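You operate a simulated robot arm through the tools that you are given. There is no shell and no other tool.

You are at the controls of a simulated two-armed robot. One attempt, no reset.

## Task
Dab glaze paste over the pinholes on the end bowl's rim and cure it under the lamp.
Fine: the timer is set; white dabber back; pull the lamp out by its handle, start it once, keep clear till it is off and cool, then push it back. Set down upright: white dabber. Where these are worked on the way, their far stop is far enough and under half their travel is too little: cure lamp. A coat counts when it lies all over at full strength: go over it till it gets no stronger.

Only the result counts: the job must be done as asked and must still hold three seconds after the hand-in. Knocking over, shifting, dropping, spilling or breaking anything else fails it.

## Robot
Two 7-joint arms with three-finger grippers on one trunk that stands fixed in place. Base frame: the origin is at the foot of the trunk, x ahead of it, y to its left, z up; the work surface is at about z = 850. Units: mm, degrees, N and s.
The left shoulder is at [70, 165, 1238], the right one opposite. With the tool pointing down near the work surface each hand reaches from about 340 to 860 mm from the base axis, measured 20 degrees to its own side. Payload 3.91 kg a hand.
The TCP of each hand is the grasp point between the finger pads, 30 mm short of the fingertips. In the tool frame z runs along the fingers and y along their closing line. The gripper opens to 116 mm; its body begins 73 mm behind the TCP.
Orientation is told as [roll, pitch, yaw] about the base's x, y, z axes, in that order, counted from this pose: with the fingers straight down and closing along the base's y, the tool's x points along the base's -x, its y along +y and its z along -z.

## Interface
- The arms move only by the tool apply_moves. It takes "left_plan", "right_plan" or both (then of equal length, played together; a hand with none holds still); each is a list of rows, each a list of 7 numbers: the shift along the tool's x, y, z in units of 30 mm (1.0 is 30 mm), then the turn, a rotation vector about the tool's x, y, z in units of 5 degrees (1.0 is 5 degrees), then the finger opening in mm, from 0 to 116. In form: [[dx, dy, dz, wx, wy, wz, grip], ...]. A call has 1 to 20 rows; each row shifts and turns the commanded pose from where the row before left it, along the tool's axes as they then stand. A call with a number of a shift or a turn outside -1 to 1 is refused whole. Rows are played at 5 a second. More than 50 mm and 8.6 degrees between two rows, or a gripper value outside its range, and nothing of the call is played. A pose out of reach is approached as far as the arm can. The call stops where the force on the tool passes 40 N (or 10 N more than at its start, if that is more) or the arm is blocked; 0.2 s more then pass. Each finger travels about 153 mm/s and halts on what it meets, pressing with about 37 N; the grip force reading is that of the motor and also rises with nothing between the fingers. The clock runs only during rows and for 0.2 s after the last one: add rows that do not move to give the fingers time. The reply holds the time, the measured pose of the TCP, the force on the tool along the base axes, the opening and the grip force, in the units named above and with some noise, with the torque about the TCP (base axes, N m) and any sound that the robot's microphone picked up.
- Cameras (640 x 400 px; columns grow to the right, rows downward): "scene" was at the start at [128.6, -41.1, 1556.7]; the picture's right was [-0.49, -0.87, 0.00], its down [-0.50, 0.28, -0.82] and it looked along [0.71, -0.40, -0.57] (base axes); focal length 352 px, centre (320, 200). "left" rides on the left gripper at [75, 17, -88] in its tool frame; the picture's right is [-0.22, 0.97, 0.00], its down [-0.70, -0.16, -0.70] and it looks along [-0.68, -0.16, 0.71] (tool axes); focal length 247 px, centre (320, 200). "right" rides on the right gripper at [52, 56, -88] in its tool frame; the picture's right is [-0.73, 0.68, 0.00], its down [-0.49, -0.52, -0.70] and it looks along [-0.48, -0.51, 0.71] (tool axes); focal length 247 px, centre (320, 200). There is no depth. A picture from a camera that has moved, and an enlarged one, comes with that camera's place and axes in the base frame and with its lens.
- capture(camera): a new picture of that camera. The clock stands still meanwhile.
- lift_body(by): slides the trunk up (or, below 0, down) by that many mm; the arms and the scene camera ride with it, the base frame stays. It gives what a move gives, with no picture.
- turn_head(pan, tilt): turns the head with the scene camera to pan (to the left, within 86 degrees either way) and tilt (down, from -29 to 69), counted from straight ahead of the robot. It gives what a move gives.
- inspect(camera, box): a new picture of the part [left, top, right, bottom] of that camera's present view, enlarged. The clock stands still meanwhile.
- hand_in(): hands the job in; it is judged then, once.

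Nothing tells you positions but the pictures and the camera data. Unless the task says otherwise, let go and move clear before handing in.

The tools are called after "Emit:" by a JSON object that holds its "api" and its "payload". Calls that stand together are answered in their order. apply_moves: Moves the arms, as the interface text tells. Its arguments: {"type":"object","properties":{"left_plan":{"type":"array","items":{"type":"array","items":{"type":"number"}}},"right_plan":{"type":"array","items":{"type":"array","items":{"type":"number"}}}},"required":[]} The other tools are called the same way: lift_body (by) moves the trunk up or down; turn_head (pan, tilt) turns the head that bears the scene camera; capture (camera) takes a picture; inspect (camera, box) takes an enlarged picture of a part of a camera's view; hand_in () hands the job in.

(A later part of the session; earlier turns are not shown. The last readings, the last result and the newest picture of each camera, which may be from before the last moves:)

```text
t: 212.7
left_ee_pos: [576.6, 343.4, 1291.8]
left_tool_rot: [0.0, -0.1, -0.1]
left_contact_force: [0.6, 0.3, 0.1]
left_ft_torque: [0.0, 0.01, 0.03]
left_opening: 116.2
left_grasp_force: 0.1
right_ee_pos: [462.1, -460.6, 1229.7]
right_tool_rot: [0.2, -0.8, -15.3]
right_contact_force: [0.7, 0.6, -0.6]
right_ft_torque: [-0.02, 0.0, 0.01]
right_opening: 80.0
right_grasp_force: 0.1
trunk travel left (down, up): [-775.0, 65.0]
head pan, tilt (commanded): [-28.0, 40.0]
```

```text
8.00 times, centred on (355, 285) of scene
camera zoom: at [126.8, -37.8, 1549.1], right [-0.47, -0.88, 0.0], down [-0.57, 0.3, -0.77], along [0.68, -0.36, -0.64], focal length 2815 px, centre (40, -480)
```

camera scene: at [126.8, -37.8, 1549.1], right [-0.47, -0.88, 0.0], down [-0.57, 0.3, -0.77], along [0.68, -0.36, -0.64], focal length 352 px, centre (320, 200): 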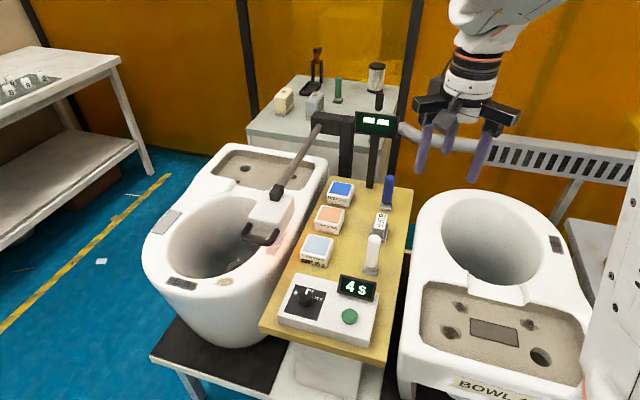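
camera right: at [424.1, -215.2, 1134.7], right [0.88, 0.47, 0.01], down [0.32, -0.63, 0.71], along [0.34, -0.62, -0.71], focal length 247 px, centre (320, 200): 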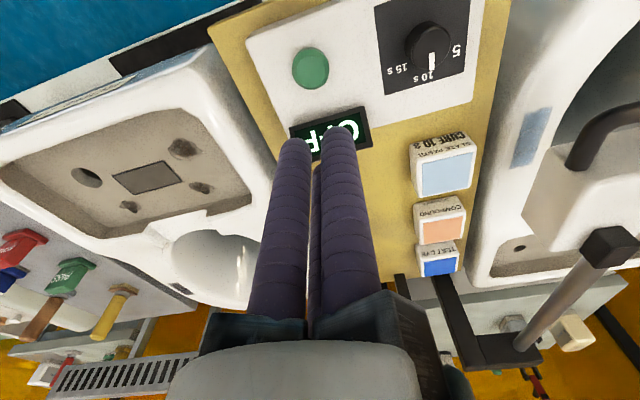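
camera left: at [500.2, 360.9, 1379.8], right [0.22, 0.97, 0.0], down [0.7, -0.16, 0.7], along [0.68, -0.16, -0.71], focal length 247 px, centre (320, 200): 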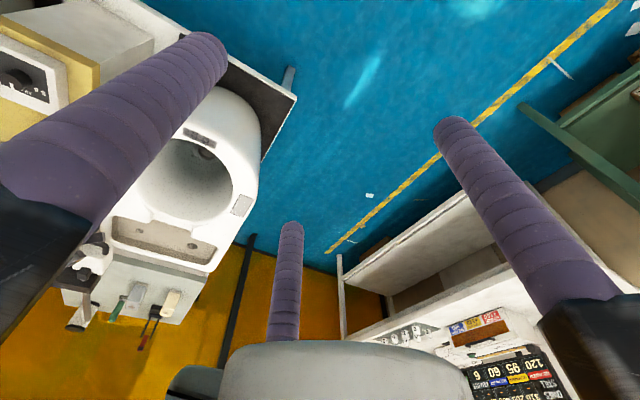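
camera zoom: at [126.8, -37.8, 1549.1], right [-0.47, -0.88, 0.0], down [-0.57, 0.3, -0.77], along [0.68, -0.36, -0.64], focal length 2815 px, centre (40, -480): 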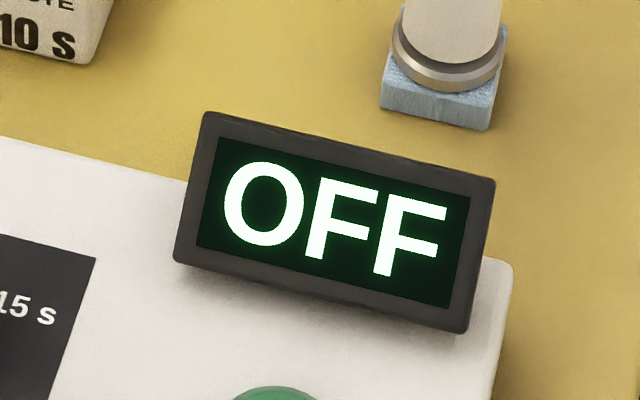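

The lamp shows OFF and the glow is gone. I'll look for any heat indication and allow a generous cooling time before touching it.

Emit:
{"api": "inspect", "payload": {"camera": "scene", "box": [310, 100, 410, 150]}}

Emit:
{"api": "inspect", "payload": {"camera": "scene", "box": [230, 180, 310, 260]}}

Emit:
{"api": "capture", "payload": {"camera": "left"}}

Emit:
{"api": "apply_moves", "payload": {"right_plan": [[0, 0, 0, 0, 0, 0, 80], [0, 0, 0, 0, 0, 0, 80], [0, 0, 0, 0, 0, 0, 80], [0, 0, 0, 0, 0, 0, 80], [0, 0, 0, 0, 0, 0, 80], [0, 0, 0, 0, 0, 0, 80], [0, 0, 0, 0, 0, 0, 80], [0, 0, 0, 0, 0, 0, 80], [0, 0, 0, 0, 0, 0, 80], [0, 0, 0, 0, 0, 0, 80], [0, 0, 0, 0, 0, 0, 80], [0, 0, 0, 0, 0, 0, 80], [0, 0, 0, 0, 0, 0, 80], [0, 0, 0, 0, 0, 0, 80], [0, 0, 0, 0, 0, 0, 80], [0, 0, 0, 0, 0, 0, 80], [0, 0, 0, 0, 0, 0, 80], [0, 0, 0, 0, 0, 0, 80], [0, 0, 0, 0, 0, 0, 80], [0, 0, 0, 0, 0, 0, 80]]}}

Emit:
{"api": "inspect", "payload": {"camera": "scene", "box": [230, 90, 410, 310]}}

```text
6.40 times, centred on (360, 125) of scene
camera zoom: at [126.8, -37.8, 1549.1], right [-0.47, -0.88, 0.0], down [-0.57, 0.3, -0.77], along [0.68, -0.36, -0.64], focal length 2252 px, centre (64, 680)
```

zoom: 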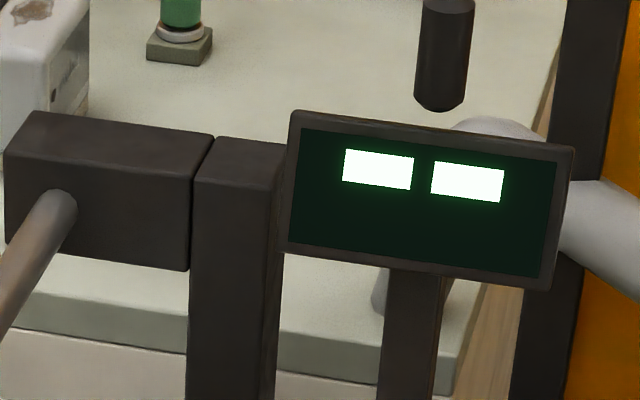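

```text
5.00 times, centred on (270, 220) of scene
camera zoom: at [126.8, -37.8, 1549.1], right [-0.47, -0.88, 0.0], down [-0.57, 0.3, -0.77], along [0.68, -0.36, -0.64], focal length 1760 px, centre (570, 100)
```

zoom: 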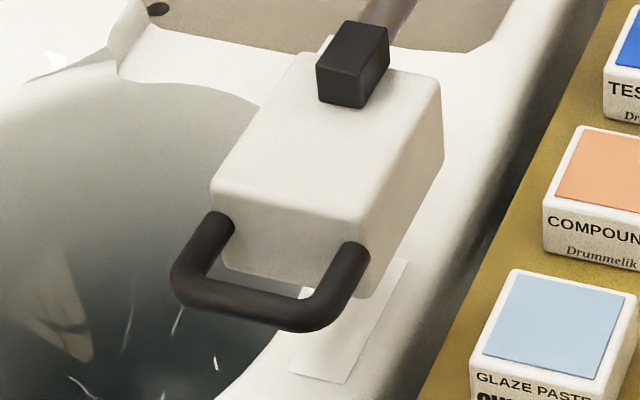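

```text
taken
camera left: at [500.7, 359.5, 1379.8], right [0.23, 0.97, 0.0], down [0.7, -0.16, 0.7], along [0.68, -0.16, -0.71], focal length 247 px, centre (320, 200)
```

left: 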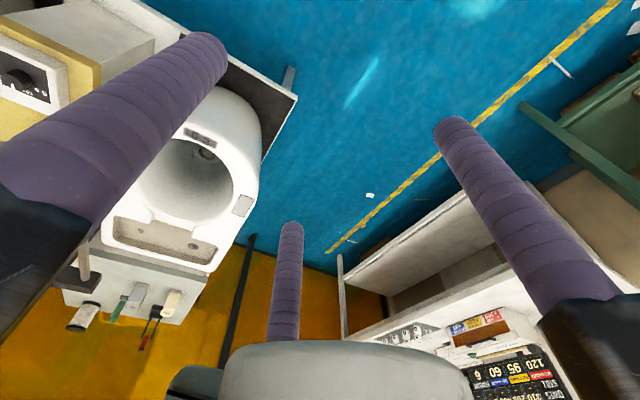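

```text
t: 216.8
left_ee_pos: [576.5, 343.5, 1292.4]
left_tool_rot: [0.0, -0.1, -0.1]
left_contact_force: [-0.1, -0.7, -0.2]
left_ft_torque: [-0.01, 0.03, 0.03]
left_opening: 115.8
left_grasp_force: 0.1
right_ee_pos: [461.1, -459.5, 1228.8]
right_tool_rot: [0.2, -0.8, -15.2]
right_contact_force: [-0.6, -0.4, -0.5]
right_ft_torque: [0.0, -0.06, 0.02]
right_opening: 79.8
right_grasp_force: 0.0
trunk travel left (down, up): [-775.0, 65.0]
head pan, tilt (commanded): [-28.0, 40.0]
```

```text
1.82 times, centred on (320, 200) of scene
camera zoom: at [126.8, -37.8, 1549.1], right [-0.47, -0.88, 0.0], down [-0.57, 0.3, -0.77], along [0.68, -0.36, -0.64], focal length 640 px, centre (320, 200)
```

zoom: 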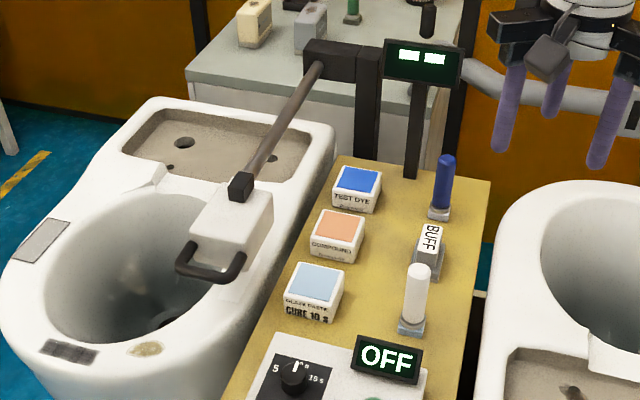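

The patch has cured to white. I'll wait longer to be sure the lamp is cool.

Emit:
{"api": "apply_moves", "payload": {"right_plan": [[0, 0, 0, 0, 0, 0, 80], [0, 0, 0, 0, 0, 0, 80], [0, 0, 0, 0, 0, 0, 80], [0, 0, 0, 0, 0, 0, 80], [0, 0, 0, 0, 0, 0, 80], [0, 0, 0, 0, 0, 0, 80], [0, 0, 0, 0, 0, 0, 80], [0, 0, 0, 0, 0, 0, 80], [0, 0, 0, 0, 0, 0, 80], [0, 0, 0, 0, 0, 0, 80], [0, 0, 0, 0, 0, 0, 80], [0, 0, 0, 0, 0, 0, 80], [0, 0, 0, 0, 0, 0, 80], [0, 0, 0, 0, 0, 0, 80], [0, 0, 0, 0, 0, 0, 80], [0, 0, 0, 0, 0, 0, 80], [0, 0, 0, 0, 0, 0, 80], [0, 0, 0, 0, 0, 0, 80], [0, 0, 0, 0, 0, 0, 80], [0, 0, 0, 0, 0, 0, 80]]}}

Emit:
{"api": "apply_moves", "payload": {"right_plan": [[0, 0, 0, 0, 0, 0, 80], [0, 0, 0, 0, 0, 0, 80], [0, 0, 0, 0, 0, 0, 80], [0, 0, 0, 0, 0, 0, 80], [0, 0, 0, 0, 0, 0, 80], [0, 0, 0, 0, 0, 0, 80], [0, 0, 0, 0, 0, 0, 80], [0, 0, 0, 0, 0, 0, 80], [0, 0, 0, 0, 0, 0, 80], [0, 0, 0, 0, 0, 0, 80], [0, 0, 0, 0, 0, 0, 80], [0, 0, 0, 0, 0, 0, 80], [0, 0, 0, 0, 0, 0, 80], [0, 0, 0, 0, 0, 0, 80], [0, 0, 0, 0, 0, 0, 80], [0, 0, 0, 0, 0, 0, 80], [0, 0, 0, 0, 0, 0, 80], [0, 0, 0, 0, 0, 0, 80], [0, 0, 0, 0, 0, 0, 80], [0, 0, 0, 0, 0, 0, 80]]}}

Emit:
{"api": "apply_moves", "payload": {"right_plan": [[0, 0, 0, 0, 0, 0, 80], [0, 0, 0, 0, 0, 0, 80], [0, 0, 0, 0, 0, 0, 80], [0, 0, 0, 0, 0, 0, 80], [0, 0, 0, 0, 0, 0, 80], [0, 0, 0, 0, 0, 0, 80], [0, 0, 0, 0, 0, 0, 80], [0, 0, 0, 0, 0, 0, 80], [0, 0, 0, 0, 0, 0, 80], [0, 0, 0, 0, 0, 0, 80], [0, 0, 0, 0, 0, 0, 80], [0, 0, 0, 0, 0, 0, 80], [0, 0, 0, 0, 0, 0, 80], [0, 0, 0, 0, 0, 0, 80], [0, 0, 0, 0, 0, 0, 80], [0, 0, 0, 0, 0, 0, 80], [0, 0, 0, 0, 0, 0, 80], [0, 0, 0, 0, 0, 0, 80], [0, 0, 0, 0, 0, 0, 80], [0, 0, 0, 0, 0, 0, 80]]}}

Emit:
{"api": "apply_moves", "payload": {"right_plan": [[0, 0, 0, 0, 0, 0, 80], [0, 0, 0, 0, 0, 0, 80], [0, 0, 0, 0, 0, 0, 80], [0, 0, 0, 0, 0, 0, 80], [0, 0, 0, 0, 0, 0, 80], [0, 0, 0, 0, 0, 0, 80], [0, 0, 0, 0, 0, 0, 80], [0, 0, 0, 0, 0, 0, 80], [0, 0, 0, 0, 0, 0, 80], [0, 0, 0, 0, 0, 0, 80], [0, 0, 0, 0, 0, 0, 80], [0, 0, 0, 0, 0, 0, 80], [0, 0, 0, 0, 0, 0, 80], [0, 0, 0, 0, 0, 0, 80], [0, 0, 0, 0, 0, 0, 80], [0, 0, 0, 0, 0, 0, 80], [0, 0, 0, 0, 0, 0, 80], [0, 0, 0, 0, 0, 0, 80], [0, 0, 0, 0, 0, 0, 80], [0, 0, 0, 0, 0, 0, 80]]}}

Emit:
{"api": "capture", "payload": {"camera": "scene"}}

Emit:
{"api": "inspect", "payload": {"camera": "scene", "box": [230, 180, 310, 260]}}

```text
t: 221.1
left_ee_pos: [576.1, 342.6, 1291.6]
left_tool_rot: [0.0, 0.0, 0.0]
left_contact_force: [-1.0, 0.1, 0.6]
left_ft_torque: [-0.02, 0.02, -0.02]
left_opening: 116.0
left_grasp_force: 0.0
right_ee_pos: [462.0, -459.8, 1230.4]
right_tool_rot: [0.2, -0.8, -15.2]
right_contact_force: [-0.4, -0.6, 0.5]
right_ft_torque: [-0.01, 0.02, -0.02]
right_opening: 80.2
right_grasp_force: 0.1
trunk travel left (down, up): [-775.0, 65.0]
head pan, tilt (commanded): [-28.0, 40.0]
```

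```text
t: 225.2
left_ee_pos: [576.3, 343.9, 1292.4]
left_tool_rot: [0.0, 0.0, -0.2]
left_contact_force: [0.4, 0.1, 0.5]
left_ft_torque: [-0.01, 0.02, 0.02]
left_opening: 115.9
left_grasp_force: 0.1
right_ee_pos: [461.2, -459.5, 1229.6]
right_tool_rot: [0.2, -0.8, -15.2]
right_contact_force: [-0.3, 0.0, 0.6]
right_ft_torque: [-0.02, 0.02, -0.01]
right_opening: 80.0
right_grasp_force: 0.0
trunk travel left (down, up): [-775.0, 65.0]
head pan, tilt (commanded): [-28.0, 40.0]
```

```text
t: 229.4
left_ee_pos: [576.5, 344.0, 1291.5]
left_tool_rot: [0.0, 0.0, -0.1]
left_contact_force: [-0.6, -0.2, -0.4]
left_ft_torque: [0.01, 0.02, 0.0]
left_opening: 116.1
left_grasp_force: 0.2
right_ee_pos: [462.1, -460.0, 1230.8]
right_tool_rot: [0.2, -0.8, -15.2]
right_contact_force: [-0.5, 0.3, 0.6]
right_ft_torque: [-0.01, -0.02, 0.01]
right_opening: 79.8
right_grasp_force: 0.0
trunk travel left (down, up): [-775.0, 65.0]
head pan, tilt (commanded): [-28.0, 40.0]
```

```text
t: 233.7
left_ee_pos: [576.7, 342.4, 1292.5]
left_tool_rot: [0.0, 0.0, -0.1]
left_contact_force: [0.0, -0.1, -0.4]
left_ft_torque: [-0.01, 0.0, 0.02]
left_opening: 116.0
left_grasp_force: 0.2
right_ee_pos: [462.9, -459.3, 1229.6]
right_tool_rot: [0.1, -0.7, -15.2]
right_contact_force: [-0.4, 1.0, -0.8]
right_ft_torque: [-0.03, 0.01, 0.0]
right_opening: 80.1
right_grasp_force: 0.1
trunk travel left (down, up): [-775.0, 65.0]
head pan, tilt (commanded): [-28.0, 40.0]
```

```text
taken
camera scene: at [126.8, -37.8, 1549.1], right [-0.47, -0.88, 0.0], down [-0.57, 0.3, -0.77], along [0.68, -0.36, -0.64], focal length 352 px, centre (320, 200)
```

scene: 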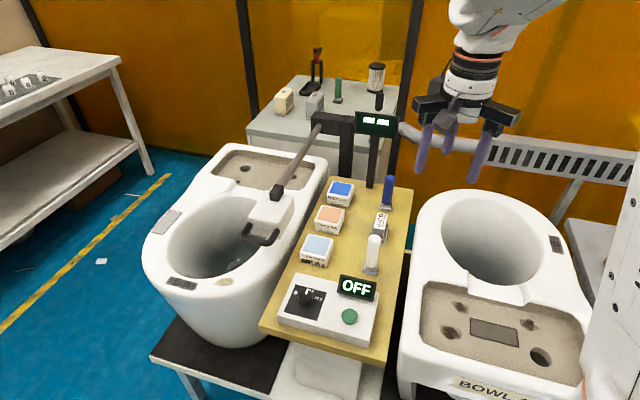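

```text
5.00 times, centred on (270, 220) of scene
camera zoom: at [126.8, -37.8, 1549.1], right [-0.47, -0.88, 0.0], down [-0.57, 0.3, -0.77], along [0.68, -0.36, -0.64], focal length 1760 px, centre (570, 100)
```

zoom: 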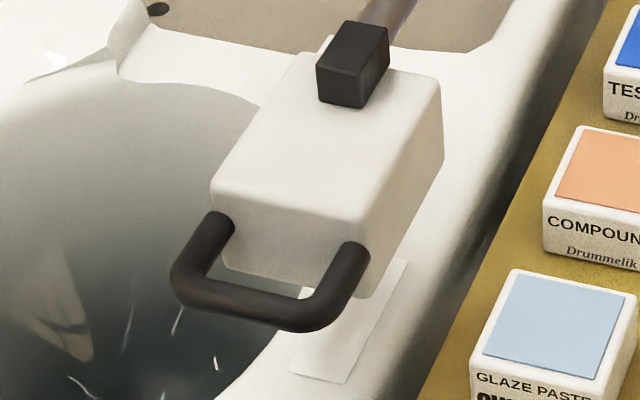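

It has been off for over 20 s with no glow, so I'll take it as cool. Now I'll push the lamp back: first hover over its handle again with the upright tool.

Emit:
{"api": "apply_moves", "payload": {"right_plan": [[-0.373, 0.953, 0, 0, 0, 0, 60], [-0.373, 0.953, 0.2, 0, 0, 0, 40], [-0.373, 0.953, 0.3, 0, 0, 0, 40], [-0.373, 0.953, 0.4, 0, 0, 0, 40], [-0.373, 0.953, 0.4, 0, 0, 0, 40], [-0.373, 0.953, 0.4, 0, 0, 0, 40], [-0.373, 0.953, 0.4, 0, 0, 0, 40], [-0.373, 0.953, 0.4, 0, 0, 0, 40], [-0.373, 0.953, 0.4, 0, 0, 0, 40], [-0.373, 0.953, 0.4, 0, 0, 0, 40], [-0.373, 0.953, 0.4, 0, 0, 0, 40], [-0.373, 0.953, 0.3, 0, 0, 0, 40], [0, 0, 0, 0, 0, 0, 40]]}}

Emit:
{"api": "capture", "payload": {"camera": "right"}}

Emit:
{"api": "inspect", "payload": {"camera": "right", "box": [230, 30, 410, 210]}}

Emit:
{"api": "inspect", "payload": {"camera": "scene", "box": [190, 120, 330, 260]}}

```text
t: 236.4
left_ee_pos: [576.0, 343.7, 1292.5]
left_tool_rot: [-0.1, 0.0, -0.1]
left_contact_force: [-0.1, -0.1, -0.6]
left_ft_torque: [-0.01, -0.03, 0.01]
left_opening: 116.0
left_grasp_force: 0.1
right_ee_pos: [683.2, -165.9, 1112.6]
right_tool_rot: [0.2, -0.9, -15.2]
right_contact_force: [-1.0, -0.3, 0.5]
right_ft_torque: [-0.01, -0.03, -0.01]
right_opening: 40.0
right_grasp_force: 0.1
trunk travel left (down, up): [-775.0, 65.0]
head pan, tilt (commanded): [-28.0, 40.0]
```

```text
taken
camera right: at [645.7, -96.4, 1199.9], right [0.88, 0.47, 0.01], down [0.32, -0.63, 0.7], along [0.34, -0.62, -0.71], focal length 247 px, centre (320, 200)
```

right: 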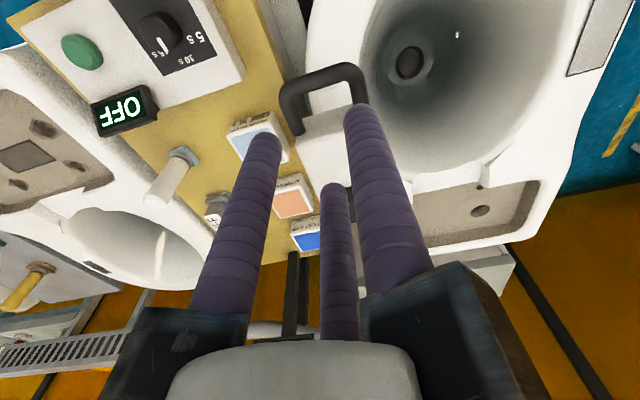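

```text
2.22 times, centred on (320, 120) of right
camera zoom: at [645.7, -96.4, 1199.9], right [0.88, 0.47, 0.01], down [0.32, -0.63, 0.7], along [0.34, -0.62, -0.71], focal length 549 px, centre (320, 378)
```

zoom: 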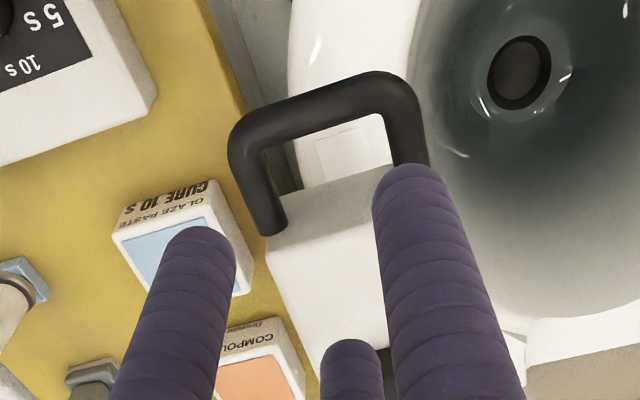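

```text
2.86 times, centred on (260, 190) of scene
camera zoom: at [126.1, -38.3, 1549.2], right [-0.47, -0.88, 0.0], down [-0.57, 0.3, -0.77], along [0.68, -0.36, -0.64], focal length 1006 px, centre (491, 229)
```

zoom: 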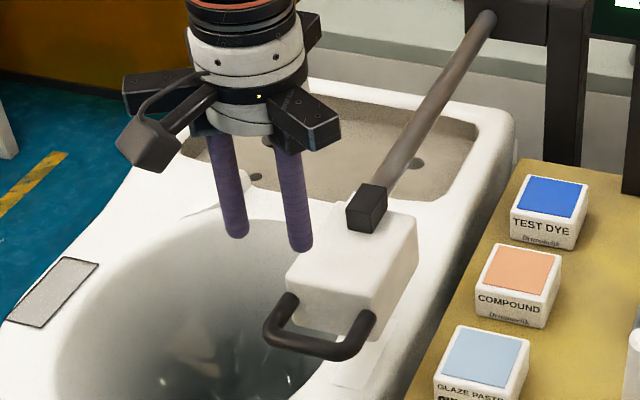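

Aligned within a couple of mm. I'll descend to just above the bar, check, then go down around it.

Emit:
{"api": "apply_moves", "payload": {"right_plan": [[0.025, 0.091, 0.7, 0, 0, 0, 40], [0, 0, 1, 0, 0, 0, 40], [0, 0, 1, 0, 0, 0, 40], [0, 0, 0.8, 0, 0, 0, 40], [0, 0, 0.2, 0, 0, 0, 40], [0, 0, 0, 0, 0, 0, 40]]}}

Emit:
{"api": "inspect", "payload": {"camera": "right", "box": [230, 60, 410, 240]}}

Emit:
{"api": "inspect", "payload": {"camera": "scene", "box": [200, 160, 310, 260]}}

```text
t: 237.8
left_ee_pos: [577.4, 343.9, 1292.0]
left_tool_rot: [0.0, 0.1, -0.1]
left_contact_force: [0.0, 0.1, -0.4]
left_ft_torque: [-0.02, -0.02, 0.01]
left_opening: 115.8
left_grasp_force: 0.1
right_ee_pos: [685.1, -163.0, 1001.4]
right_tool_rot: [0.1, -0.8, -15.1]
right_contact_force: [-0.1, -0.1, -0.5]
right_ft_torque: [0.03, 0.01, -0.01]
right_opening: 39.7
right_grasp_force: 0.0
trunk travel left (down, up): [-775.0, 65.0]
head pan, tilt (commanded): [-28.0, 40.0]
```

```text
2.22 times, centred on (320, 150) of right
camera zoom: at [647.5, -93.4, 1088.8], right [0.88, 0.47, 0.01], down [0.32, -0.63, 0.71], along [0.34, -0.62, -0.71], focal length 549 px, centre (320, 311)
```

zoom: 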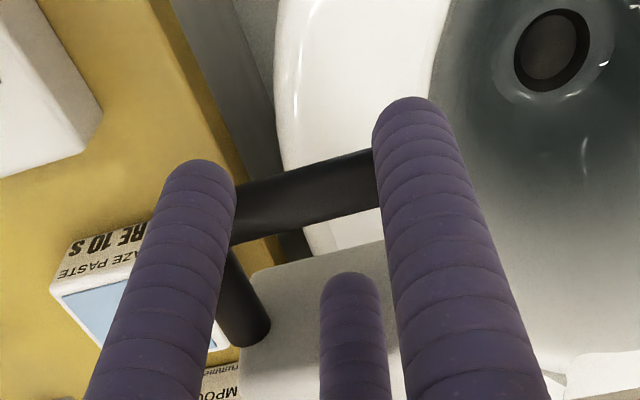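

```text
4.00 times, centred on (255, 210) of scene
camera zoom: at [126.8, -37.7, 1549.2], right [-0.47, -0.88, 0.0], down [-0.57, 0.3, -0.77], along [0.68, -0.36, -0.64], focal length 1408 px, centre (580, 160)
```

zoom: 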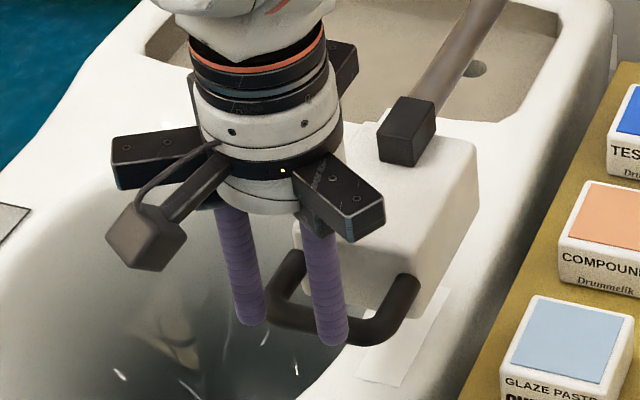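

Same picture as the earlier good approach. Descending around the bar.

Emit:
{"api": "apply_moves", "payload": {"right_plan": [[0.02, 0.01, 0.2, 0, 0, 0, 40], [0, 0, 0.25, 0, 0, 0, 40], [0, 0, 0.25, 0, 0, 0, 40], [0, 0, 0.15, 0, 0, 0, 40], [0, 0, 0, 0, 0, 0, 40]]}}

Emit:
{"api": "inspect", "payload": {"camera": "right", "box": [230, 60, 410, 240]}}

```text
t: 239.1
left_ee_pos: [577.7, 343.4, 1291.7]
left_tool_rot: [0.0, -0.1, -0.2]
left_contact_force: [-0.1, 0.1, -0.9]
left_ft_torque: [-0.03, -0.01, -0.01]
left_opening: 115.8
left_grasp_force: 0.1
right_ee_pos: [685.9, -162.8, 977.4]
right_tool_rot: [0.3, -0.8, -15.1]
right_contact_force: [0.0, 0.1, 0.4]
right_ft_torque: [-0.02, -0.01, -0.01]
right_opening: 40.0
right_grasp_force: 0.1
trunk travel left (down, up): [-775.0, 65.0]
head pan, tilt (commanded): [-28.0, 40.0]
```

```text
2.22 times, centred on (320, 150) of right
camera zoom: at [648.0, -93.2, 1063.2], right [0.88, 0.47, 0.01], down [0.32, -0.63, 0.7], along [0.34, -0.62, -0.71], focal length 549 px, centre (320, 311)
```

zoom: 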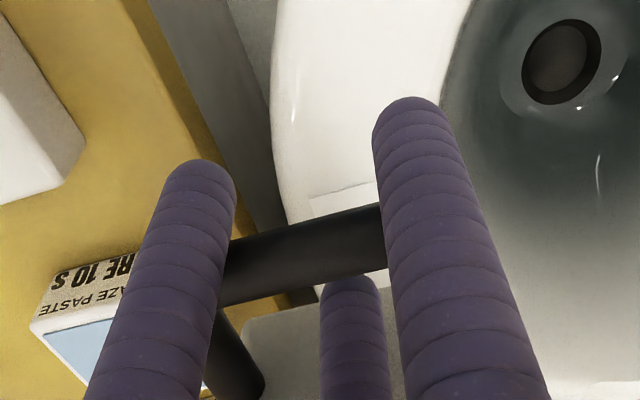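

Caged. I'll close to 30 mm and push the lamp back along the rail.

Emit:
{"api": "apply_moves", "payload": {"right_plan": [[0, 0, 0, 0, 0, 0, 35], [0, 0, 0, 0, 0, 0, 30], [-0.15, -0.086, 0, 0, 0, 0, 30], [-0.289, -0.166, 0, 0, 0, 0, 30], [-0.289, -0.166, 0, 0, 0, 0, 30], [-0.289, -0.166, 0, 0, 0, 0, 30], [-0.289, -0.166, 0, 0, 0, 0, 30], [-0.289, -0.166, 0, 0, 0, 0, 30], [-0.289, -0.166, 0, 0, 0, 0, 30], [0, 0, 0, 0, 0, 0, 30]]}}

Emit:
{"api": "inspect", "payload": {"camera": "right", "box": [230, 60, 410, 240]}}

Emit:
{"api": "inspect", "payload": {"camera": "scene", "box": [200, 100, 340, 240]}}

```text
t: 241.2
left_ee_pos: [574.9, 344.3, 1292.5]
left_tool_rot: [0.0, 0.0, -0.1]
left_contact_force: [0.0, 0.0, -0.1]
left_ft_torque: [0.03, 0.0, 0.03]
left_opening: 116.1
left_grasp_force: 0.1
right_ee_pos: [732.6, -209.2, 978.6]
right_tool_rot: [0.3, -0.9, -15.2]
right_contact_force: [-0.5, 1.5, -0.8]
right_ft_torque: [0.03, 0.04, 0.04]
right_opening: 30.6
right_grasp_force: 0.1
trunk travel left (down, up): [-775.0, 65.0]
head pan, tilt (commanded): [-28.0, 40.0]
```

```text
2.22 times, centred on (320, 150) of right
camera zoom: at [694.2, -139.3, 1064.7], right [0.88, 0.47, 0.01], down [0.32, -0.63, 0.71], along [0.34, -0.62, -0.71], focal length 549 px, centre (320, 311)
```

zoom: 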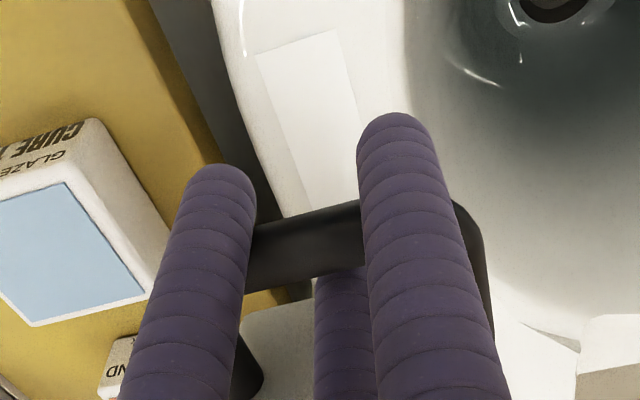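

```text
2.86 times, centred on (270, 170) of scene
camera zoom: at [126.8, -37.3, 1549.2], right [-0.47, -0.88, 0.0], down [-0.57, 0.3, -0.77], along [0.68, -0.36, -0.64], focal length 1006 px, centre (463, 286)
```

zoom: 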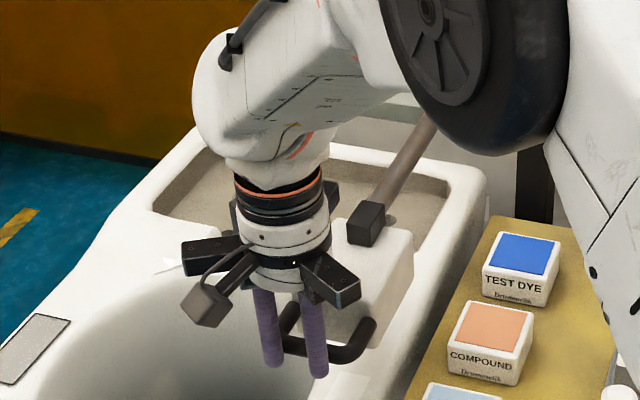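

The lamp slides back with the hand, and the cured patch is visible. Pushing further.

Emit:
{"api": "apply_moves", "payload": {"right_plan": [[-0.289, -0.166, 0, 0, 0, 0, 30], [-0.289, -0.166, 0, 0, 0, 0, 30], [-0.289, -0.166, 0, 0, 0, 0, 30], [-0.289, -0.166, 0, 0, 0, 0, 30], [-0.289, -0.166, 0, 0, 0, 0, 30], [-0.289, -0.166, 0, 0, 0, 0, 30], [-0.289, -0.166, 0, 0, 0, 0, 30], [0, 0, 0, 0, 0, 0, 30]]}}

Emit:
{"api": "inspect", "payload": {"camera": "right", "box": [230, 60, 410, 240]}}

Emit:
{"api": "capture", "payload": {"camera": "scene"}}

```text
t: 243.1
left_ee_pos: [576.6, 343.9, 1290.9]
left_tool_rot: [0.1, -0.1, -0.1]
left_contact_force: [-1.0, 1.3, 0.1]
left_ft_torque: [-0.02, -0.01, 0.0]
left_opening: 115.9
left_grasp_force: 0.0
right_ee_pos: [781.3, -257.3, 978.4]
right_tool_rot: [0.1, -0.8, -15.3]
right_contact_force: [-0.2, 0.4, -0.4]
right_ft_torque: [-0.02, -0.05, -0.03]
right_opening: 30.5
right_grasp_force: 0.1
trunk travel left (down, up): [-775.0, 65.0]
head pan, tilt (commanded): [-28.0, 40.0]
```

```text
2.22 times, centred on (320, 150) of right
camera zoom: at [743.7, -188.8, 1065.2], right [0.89, 0.47, 0.01], down [0.32, -0.63, 0.71], along [0.34, -0.62, -0.71], focal length 549 px, centre (320, 311)
```

zoom: 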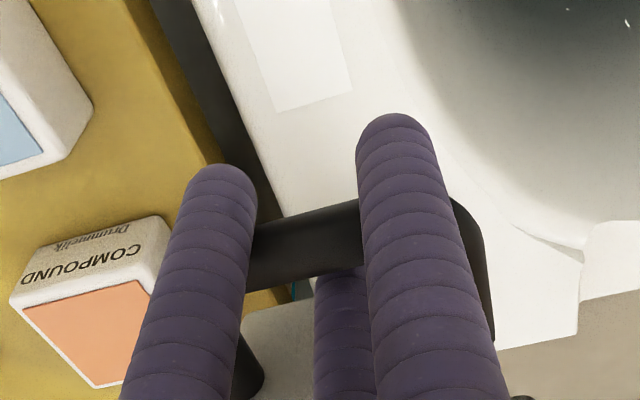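

```text
taken
camera scene: at [126.8, -37.5, 1549.2], right [-0.47, -0.88, 0.0], down [-0.57, 0.3, -0.77], along [0.68, -0.36, -0.64], focal length 352 px, centre (320, 200)
```

scene: 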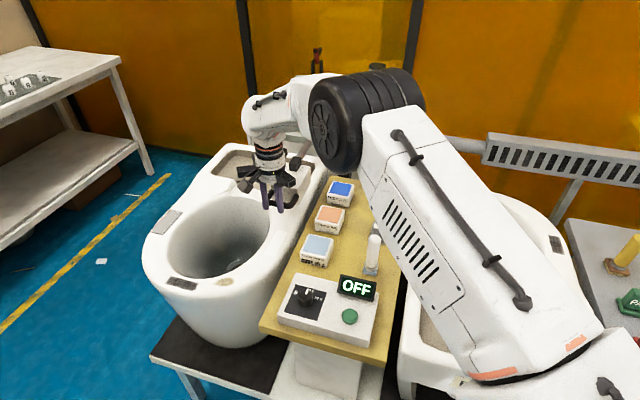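

Everything moves freely. The rest is beyond upright reach, so I'll continue pushing while progressively tilting the tool forward about the bar.

Emit:
{"api": "apply_moves", "payload": {"right_plan": [[-0.186, -0.107, 0.007, 0.1994, -0.3468, 0, 30], [-0.186, -0.107, 0.015, 0.1994, -0.3468, 0, 30], [-0.1857, -0.1068, 0.023, 0.1994, -0.3468, 0, 30], [-0.185, -0.1064, 0.031, 0.1994, -0.3468, 0, 30], [-0.184, -0.1059, 0.039, 0.1994, -0.3468, 0, 30], [0, 0, 0, 0, 0, 0, 30]]}}

Emit:
{"api": "inspect", "payload": {"camera": "right", "box": [230, 60, 410, 240]}}

Emit:
{"api": "capture", "payload": {"camera": "scene"}}

```text
t: 244.4
left_ee_pos: [576.2, 344.1, 1292.3]
left_tool_rot: [0.1, 0.0, -0.1]
left_contact_force: [-0.1, 0.4, 0.6]
left_ft_torque: [0.03, -0.02, -0.04]
left_opening: 115.8
left_grasp_force: 0.0
right_ee_pos: [804.2, -280.5, 977.8]
right_tool_rot: [-4.9, -9.5, -14.8]
right_contact_force: [-1.0, 1.6, 0.0]
right_ft_torque: [0.06, 0.04, 0.03]
right_opening: 30.9
right_grasp_force: 1.0
trunk travel left (down, up): [-775.0, 65.0]
head pan, tilt (commanded): [-28.0, 40.0]
```

```text
2.22 times, centred on (320, 150) of right
camera zoom: at [756.4, -201.1, 1050.1], right [0.88, 0.47, 0.06], down [0.23, -0.54, 0.81], along [0.42, -0.7, -0.58], focal length 549 px, centre (320, 311)
```

zoom: 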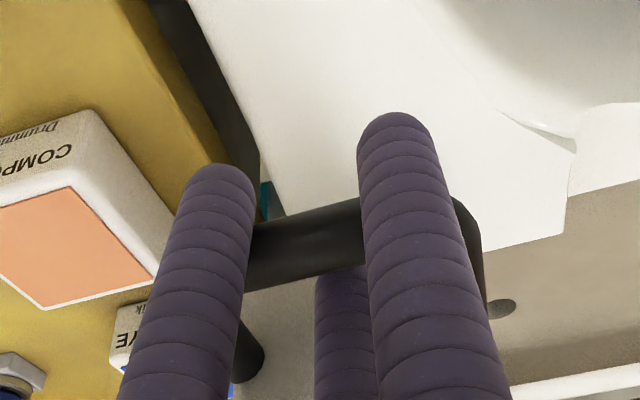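

```text
taken
camera scene: at [126.5, -37.4, 1549.2], right [-0.47, -0.88, 0.0], down [-0.57, 0.3, -0.77], along [0.68, -0.36, -0.64], focal length 352 px, centre (320, 200)
```

scene: 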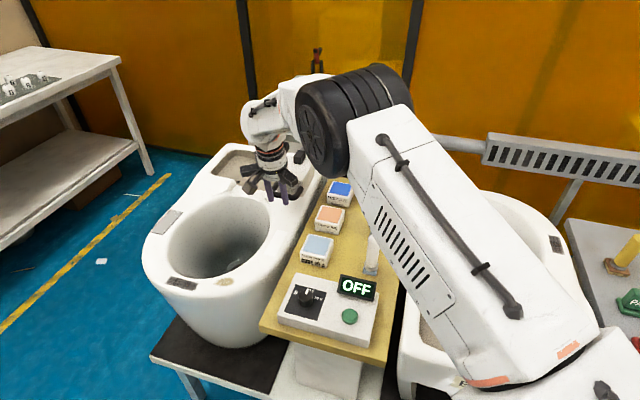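

Working well. Continuing push and tilt.

Emit:
{"api": "apply_moves", "payload": {"right_plan": [[-0.183, -0.1053, 0.0475, 0.1994, -0.3468, 0, 30], [-0.1817, -0.1045, 0.0555, 0.1994, -0.3468, 0, 30], [-0.18, -0.1036, 0.0634, 0.1994, -0.3468, 0, 30], [-0.178, -0.1025, 0.0713, 0.1994, -0.3468, 0, 30], [-0.176, -0.1013, 0.0791, 0.1994, -0.3468, 0, 30], [-0.174, -0.1, 0.0868, 0.1994, -0.3468, 0, 30], [0, 0, 0, 0, 0, 0, 30]]}}

Emit:
{"api": "inspect", "payload": {"camera": "right", "box": [230, 60, 410, 240]}}

Emit:
{"api": "capture", "payload": {"camera": "scene"}}

```text
t: 246.1
left_ee_pos: [577.2, 343.2, 1293.1]
left_tool_rot: [0.1, 0.1, -0.1]
left_contact_force: [-0.4, 0.6, 0.7]
left_ft_torque: [0.04, 0.02, -0.03]
left_opening: 116.2
left_grasp_force: 0.0
right_ee_pos: [833.3, -308.3, 975.4]
right_tool_rot: [-11.3, -19.7, -13.2]
right_contact_force: [-1.7, 1.5, 0.0]
right_ft_torque: [-0.01, 0.04, 0.04]
right_opening: 30.8
right_grasp_force: 0.1
trunk travel left (down, up): [-775.0, 65.0]
head pan, tilt (commanded): [-28.0, 40.0]
```

```text
2.22 times, centred on (320, 150) of right
camera zoom: at [775.4, -219.9, 1028.2], right [0.87, 0.48, 0.12], down [0.1, -0.41, 0.91], along [0.49, -0.77, -0.4], focal length 549 px, centre (320, 311)
```

zoom: 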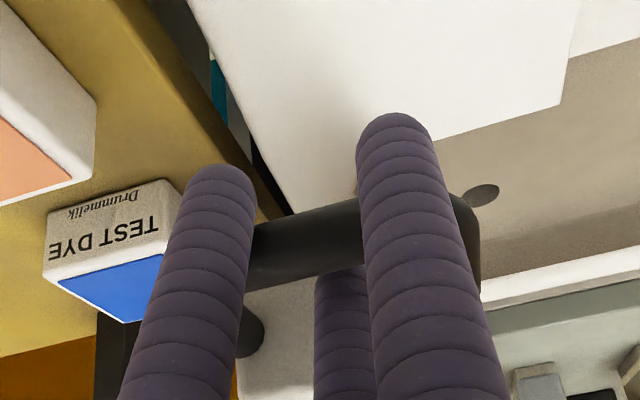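

```text
taken
camera scene: at [126.7, -37.7, 1549.2], right [-0.47, -0.88, 0.0], down [-0.57, 0.3, -0.77], along [0.68, -0.36, -0.64], focal length 352 px, centre (320, 200)
```

scene: 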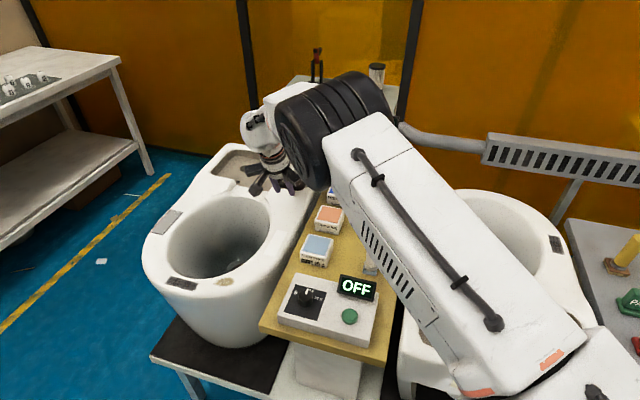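

Smooth so far. Continuing.

Emit:
{"api": "apply_moves", "payload": {"right_plan": [[-0.1714, -0.0986, 0.0944, 0.1994, -0.3468, 0, 30], [-0.1687, -0.097, 0.1019, 0.1994, -0.3468, 0, 30], [-0.1657, -0.0953, 0.1093, 0.1994, -0.3468, 0, 30], [-0.1625, -0.0934, 0.1165, 0.1994, -0.3468, 0, 30], [-0.159, -0.0915, 0.1236, 0.1994, -0.3468, 0, 30], [-0.1554, -0.0894, 0.1306, 0.1994, -0.3468, 0, 30], [0, 0, 0, 0, 0, 0, 30]]}}

Emit:
{"api": "inspect", "payload": {"camera": "right", "box": [230, 60, 410, 240]}}

Emit:
{"api": "capture", "payload": {"camera": "scene"}}

```text
t: 247.7
left_ee_pos: [576.8, 343.5, 1292.7]
left_tool_rot: [-0.1, 0.0, -0.1]
left_contact_force: [0.4, 0.3, 0.6]
left_ft_torque: [0.01, 0.0, -0.04]
left_opening: 116.2
left_grasp_force: 0.0
right_ee_pos: [861.0, -336.7, 973.5]
right_tool_rot: [-18.5, -29.8, -10.3]
right_contact_force: [-0.5, 1.5, -1.5]
right_ft_torque: [0.0, 0.06, 0.05]
right_opening: 30.9
right_grasp_force: 1.3
trunk travel left (down, up): [-775.0, 65.0]
head pan, tilt (commanded): [-28.0, 40.0]
```

```text
2.22 times, centred on (320, 150) of right
camera zoom: at [797.3, -241.1, 1003.7], right [0.85, 0.5, 0.18], down [-0.04, -0.27, 0.96], along [0.53, -0.82, -0.21], focal length 549 px, centre (320, 311)
```

zoom: 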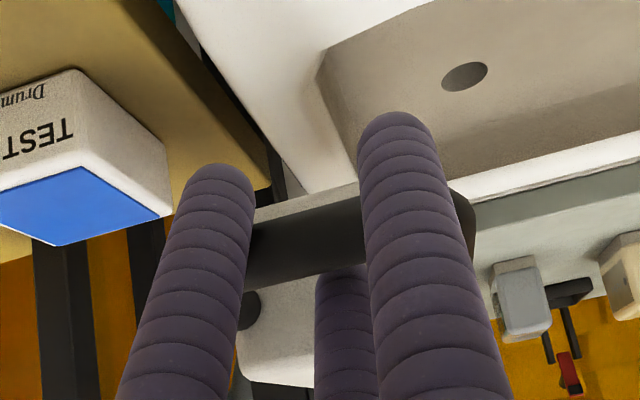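

```text
taken
camera scene: at [127.0, -37.6, 1549.1], right [-0.47, -0.88, 0.0], down [-0.57, 0.3, -0.77], along [0.68, -0.36, -0.64], focal length 352 px, centre (320, 200)
```

scene: 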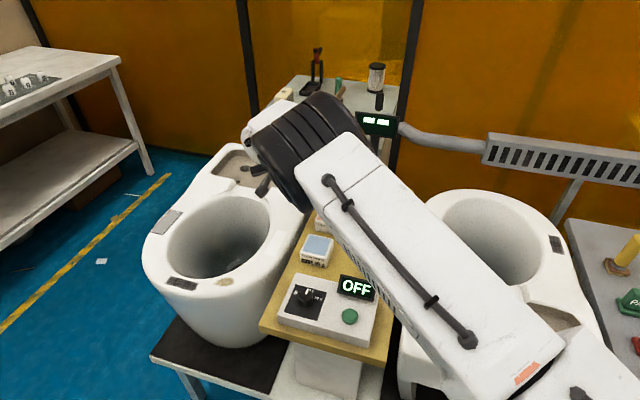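

About 68 mm to go. Continuing in the same way.

Emit:
{"api": "apply_moves", "payload": {"right_plan": [[-0.1516, -0.0872, 0.1374, 0.1994, -0.3468, 0, 30], [-0.1475, -0.0848, 0.1441, 0.1994, -0.3468, 0, 30], [-0.1433, -0.0824, 0.1506, 0.1994, -0.3468, 0, 30], [-0.1388, -0.0798, 0.157, 0.1994, -0.3468, 0, 30], [-0.1342, -0.0772, 0.1631, 0.1994, -0.3468, 0, 30], [0, 0, 0, 0, 0, 0, 30]]}}

Emit:
{"api": "inspect", "payload": {"camera": "right", "box": [230, 60, 410, 240]}}

Emit:
{"api": "capture", "payload": {"camera": "scene"}}

```text
t: 249.1
left_ee_pos: [576.6, 342.8, 1292.6]
left_tool_rot: [0.0, 0.0, -0.1]
left_contact_force: [0.0, 0.4, -0.3]
left_ft_torque: [0.0, 0.02, 0.02]
left_opening: 116.0
left_grasp_force: 0.0
right_ee_pos: [883.1, -360.3, 969.1]
right_tool_rot: [-25.7, -37.8, -6.5]
right_contact_force: [-1.5, 0.4, -1.8]
right_ft_torque: [-0.04, 0.12, 0.02]
right_opening: 30.7
right_grasp_force: 0.7
trunk travel left (down, up): [-775.0, 65.0]
head pan, tilt (commanded): [-28.0, 40.0]
```

```text
2.22 times, centred on (320, 150) of right
camera zoom: at [818.5, -262.4, 981.3], right [0.82, 0.52, 0.21], down [-0.16, -0.15, 0.98], along [0.54, -0.84, -0.04], focal length 549 px, centre (320, 311)
```

zoom: 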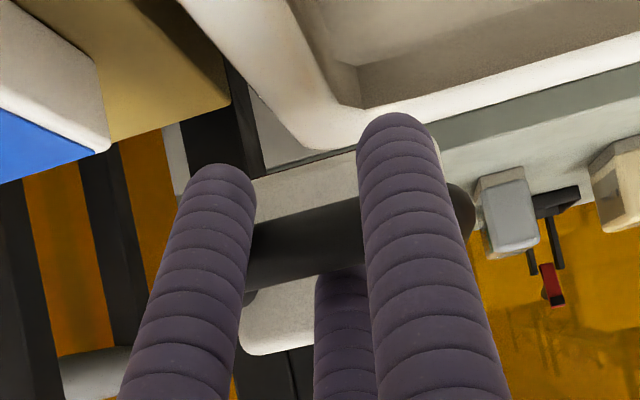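

```text
taken
camera scene: at [127.1, -37.8, 1549.1], right [-0.47, -0.88, 0.0], down [-0.57, 0.3, -0.77], along [0.68, -0.36, -0.64], focal length 352 px, centre (320, 200)
```

scene: 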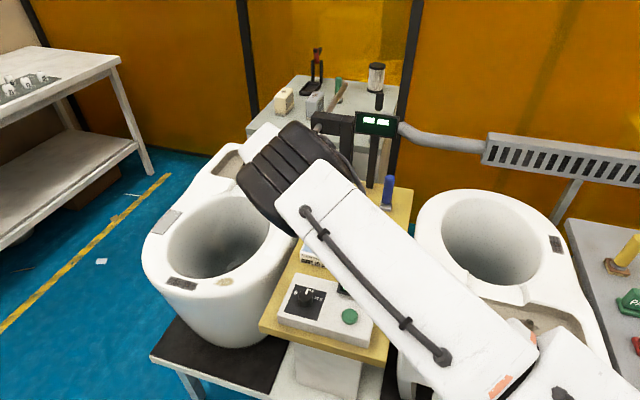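

About 34 mm left. Continuing, then slowly to the stop.

Emit:
{"api": "apply_moves", "payload": {"right_plan": [[-0.1294, -0.0744, 0.169, 0.1994, -0.3468, 0, 30], [-0.1244, -0.0715, 0.1748, 0.1994, -0.3468, 0, 30], [-0.1192, -0.0686, 0.1804, 0.1994, -0.3468, 0, 30], [-0.1139, -0.0655, 0.1857, 0.1994, -0.3468, 0, 30], [0, 0, 0, 0, 0, 0, 30]]}}

Emit:
{"api": "inspect", "payload": {"camera": "right", "box": [230, 60, 410, 240]}}

Emit:
{"api": "capture", "payload": {"camera": "scene"}}

```text
t: 250.2
left_ee_pos: [577.0, 344.5, 1292.4]
left_tool_rot: [0.0, 0.1, 0.0]
left_contact_force: [0.8, 0.1, -0.1]
left_ft_torque: [0.01, 0.0, -0.02]
left_opening: 116.1
left_grasp_force: 0.1
right_ee_pos: [903.5, -380.2, 968.7]
right_tool_rot: [-32.6, -43.8, -2.0]
right_contact_force: [-1.0, 1.1, -3.3]
right_ft_torque: [0.01, 0.12, 0.02]
right_opening: 30.7
right_grasp_force: 1.0
trunk travel left (down, up): [-775.0, 65.0]
head pan, tilt (commanded): [-28.0, 40.0]
```

```text
2.22 times, centred on (320, 150) of right
camera zoom: at [837.8, -280.9, 963.4], right [0.8, 0.55, 0.24], down [-0.25, -0.05, 0.97], along [0.54, -0.84, 0.1], focal length 549 px, centre (320, 311)
```

zoom: 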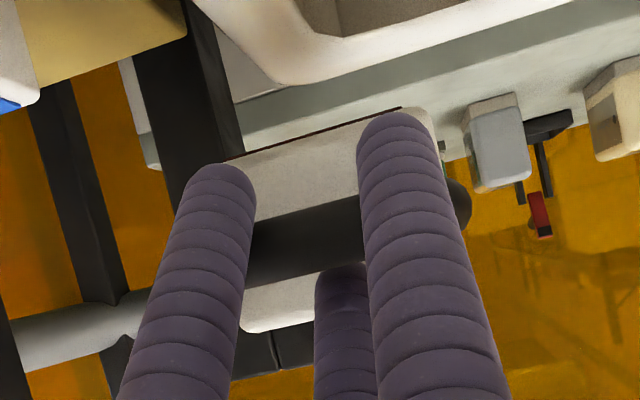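

```text
taken
camera scene: at [127.3, -38.0, 1549.1], right [-0.47, -0.88, 0.0], down [-0.57, 0.3, -0.77], along [0.68, -0.36, -0.64], focal length 352 px, centre (320, 200)
```

scene: 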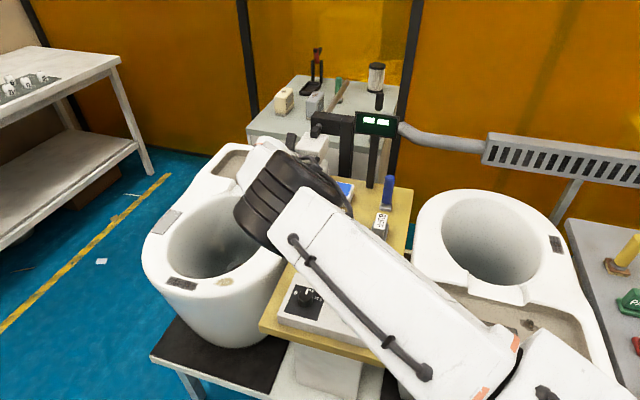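

Nearly home. Now small pushes without rotation until it seats.

Emit:
{"api": "apply_moves", "payload": {"right_plan": [[-0.0526, -0.0303, 0.0794, 0, 0, 0, 30], [-0.0526, -0.0303, 0.0794, 0, 0, 0, 30], [0, 0, 0, 0, 0, 0, 30]]}}

Emit:
{"api": "apply_moves", "payload": {"right_plan": [[-0.0351, -0.0202, 0.0529, 0, 0, 0, 30], [-0.0351, -0.0202, 0.0529, 0, 0, 0, 30], [0, 0, 0, 0, 0, 0, 30]]}}

```text
t: 251.1
left_ee_pos: [576.7, 343.7, 1292.0]
left_tool_rot: [0.0, 0.0, -0.1]
left_contact_force: [0.4, -1.1, -0.1]
left_ft_torque: [0.01, -0.02, 0.0]
left_opening: 116.3
left_grasp_force: 0.0
right_ee_pos: [907.3, -383.4, 969.0]
right_tool_rot: [-32.6, -43.8, -2.0]
right_contact_force: [-1.3, 0.0, -3.8]
right_ft_torque: [0.01, 0.12, 0.02]
right_opening: 31.2
right_grasp_force: 0.7
trunk travel left (down, up): [-775.0, 65.0]
head pan, tilt (commanded): [-28.0, 40.0]
```

```text
t: 251.8
left_ee_pos: [576.5, 343.6, 1292.1]
left_tool_rot: [0.0, 0.0, -0.1]
left_contact_force: [-0.8, -1.3, -1.1]
left_ft_torque: [0.0, -0.02, 0.01]
left_opening: 116.3
left_grasp_force: 0.1
right_ee_pos: [910.3, -386.8, 968.9]
right_tool_rot: [-32.5, -43.8, -2.1]
right_contact_force: [-2.8, 2.8, -4.6]
right_ft_torque: [0.0, 0.2, 0.01]
right_opening: 31.5
right_grasp_force: 1.4
trunk travel left (down, up): [-775.0, 65.0]
head pan, tilt (commanded): [-28.0, 40.0]
```

Emit:
{"api": "apply_moves", "payload": {"right_plan": [[-0.0351, -0.0202, 0.0529, 0, 0, 0, 30], [0, 0, 0, 0, 0, 0, 30]]}}

Emit:
{"api": "apply_moves", "payload": {"right_plan": [[-0.0351, -0.0202, 0.0529, 0, 0, 0, 30], [0, 0, 0, 0, 0, 0, 30]]}}

Emit:
{"api": "inspect", "payload": {"camera": "right", "box": [230, 60, 410, 240]}}

Emit:
{"api": "inspect", "payload": {"camera": "scene", "box": [230, 90, 370, 200]}}

```text
t: 252.4
left_ee_pos: [576.9, 344.5, 1292.6]
left_tool_rot: [0.0, 0.0, -0.1]
left_contact_force: [-0.2, 0.6, -0.6]
left_ft_torque: [-0.02, 0.0, -0.02]
left_opening: 116.0
left_grasp_force: 0.0
right_ee_pos: [910.8, -387.6, 967.6]
right_tool_rot: [-32.6, -43.8, -2.1]
right_contact_force: [-8.1, 5.7, -7.4]
right_ft_torque: [0.02, 0.23, 0.26]
right_opening: 32.4
right_grasp_force: 2.0
trunk travel left (down, up): [-775.0, 65.0]
head pan, tilt (commanded): [-28.0, 40.0]
```

```text
t: 253.1
left_ee_pos: [576.1, 345.7, 1291.6]
left_tool_rot: [0.0, 0.1, -0.1]
left_contact_force: [-0.2, 0.0, 0.8]
left_ft_torque: [0.0, 0.01, 0.03]
left_opening: 116.3
left_grasp_force: 0.0
right_ee_pos: [912.1, -387.5, 968.0]
right_tool_rot: [-32.6, -43.7, -2.1]
right_contact_force: [-10.8, 10.5, -10.2]
right_ft_torque: [0.08, 0.37, 0.37]
right_opening: 34.2
right_grasp_force: 3.9
trunk travel left (down, up): [-775.0, 65.0]
head pan, tilt (commanded): [-28.0, 40.0]
```

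```text
2.22 times, centred on (320, 150) of right
camera zoom: at [847.0, -289.4, 962.9], right [0.8, 0.55, 0.24], down [-0.25, -0.06, 0.97], along [0.54, -0.84, 0.09], focal length 549 px, centre (320, 311)
```

zoom: 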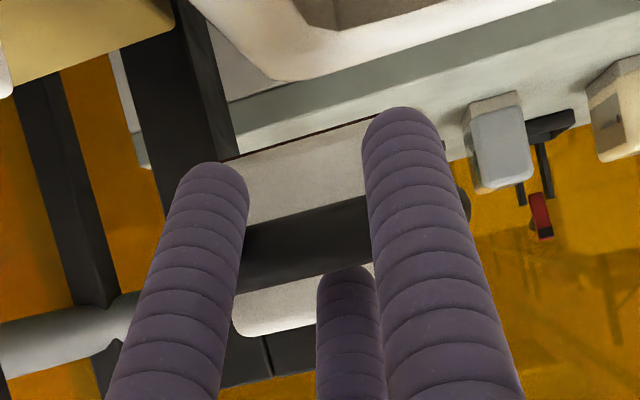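

```text
3.64 times, centred on (300, 145) of scene
camera zoom: at [126.9, -36.7, 1549.1], right [-0.47, -0.88, 0.0], down [-0.57, 0.3, -0.77], along [0.68, -0.36, -0.64], focal length 1280 px, centre (393, 400)
```

zoom: 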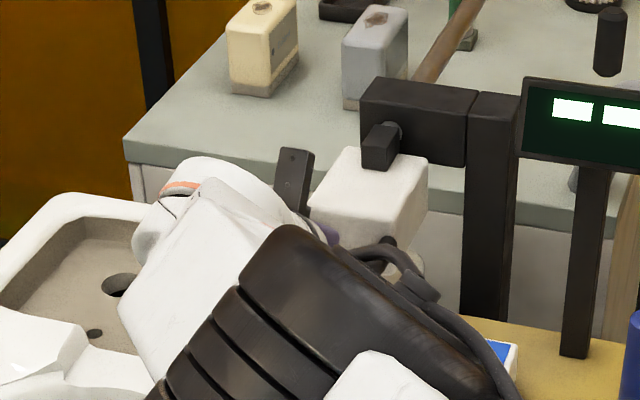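

The lamp is seated against its home stop, with about 15 N and no further motion. I'll ease off, open to 42 mm and back out along the tool axis.

Emit:
{"api": "apply_moves", "payload": {"right_plan": [[0.0351, 0.0202, -0.0529, 0, 0, 0, 32], [0.0175, 0.0101, -0.0265, 0, 0, 0, 36], [0, 0, 0, 0, 0, 0, 42], [0, 0, 0, 0, 0, 0, 42]]}}

Emit:
{"api": "inspect", "payload": {"camera": "right", "box": [230, 60, 410, 240]}}

```text
t: 254.1
left_ee_pos: [576.5, 343.3, 1293.1]
left_tool_rot: [-0.1, -0.1, -0.1]
left_contact_force: [-0.1, -0.6, -0.4]
left_ft_torque: [-0.01, 0.01, -0.02]
left_opening: 116.3
left_grasp_force: 0.0
right_ee_pos: [910.9, -386.3, 972.4]
right_tool_rot: [-32.7, -44.1, -1.9]
right_contact_force: [-0.3, -0.8, -0.4]
right_ft_torque: [-0.03, 0.01, 0.0]
right_opening: 42.3
right_grasp_force: 0.1
trunk travel left (down, up): [-775.0, 65.0]
head pan, tilt (commanded): [-28.0, 40.0]
```

```text
2.22 times, centred on (320, 150) of right
camera zoom: at [845.8, -288.9, 966.1], right [0.8, 0.55, 0.24], down [-0.26, -0.05, 0.96], along [0.54, -0.84, 0.1], focal length 549 px, centre (320, 311)
```

zoom: 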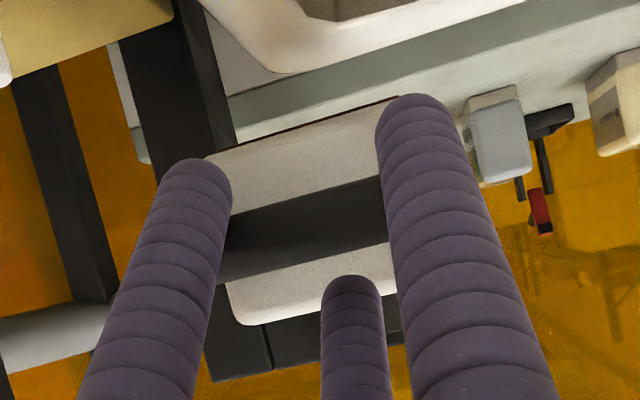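

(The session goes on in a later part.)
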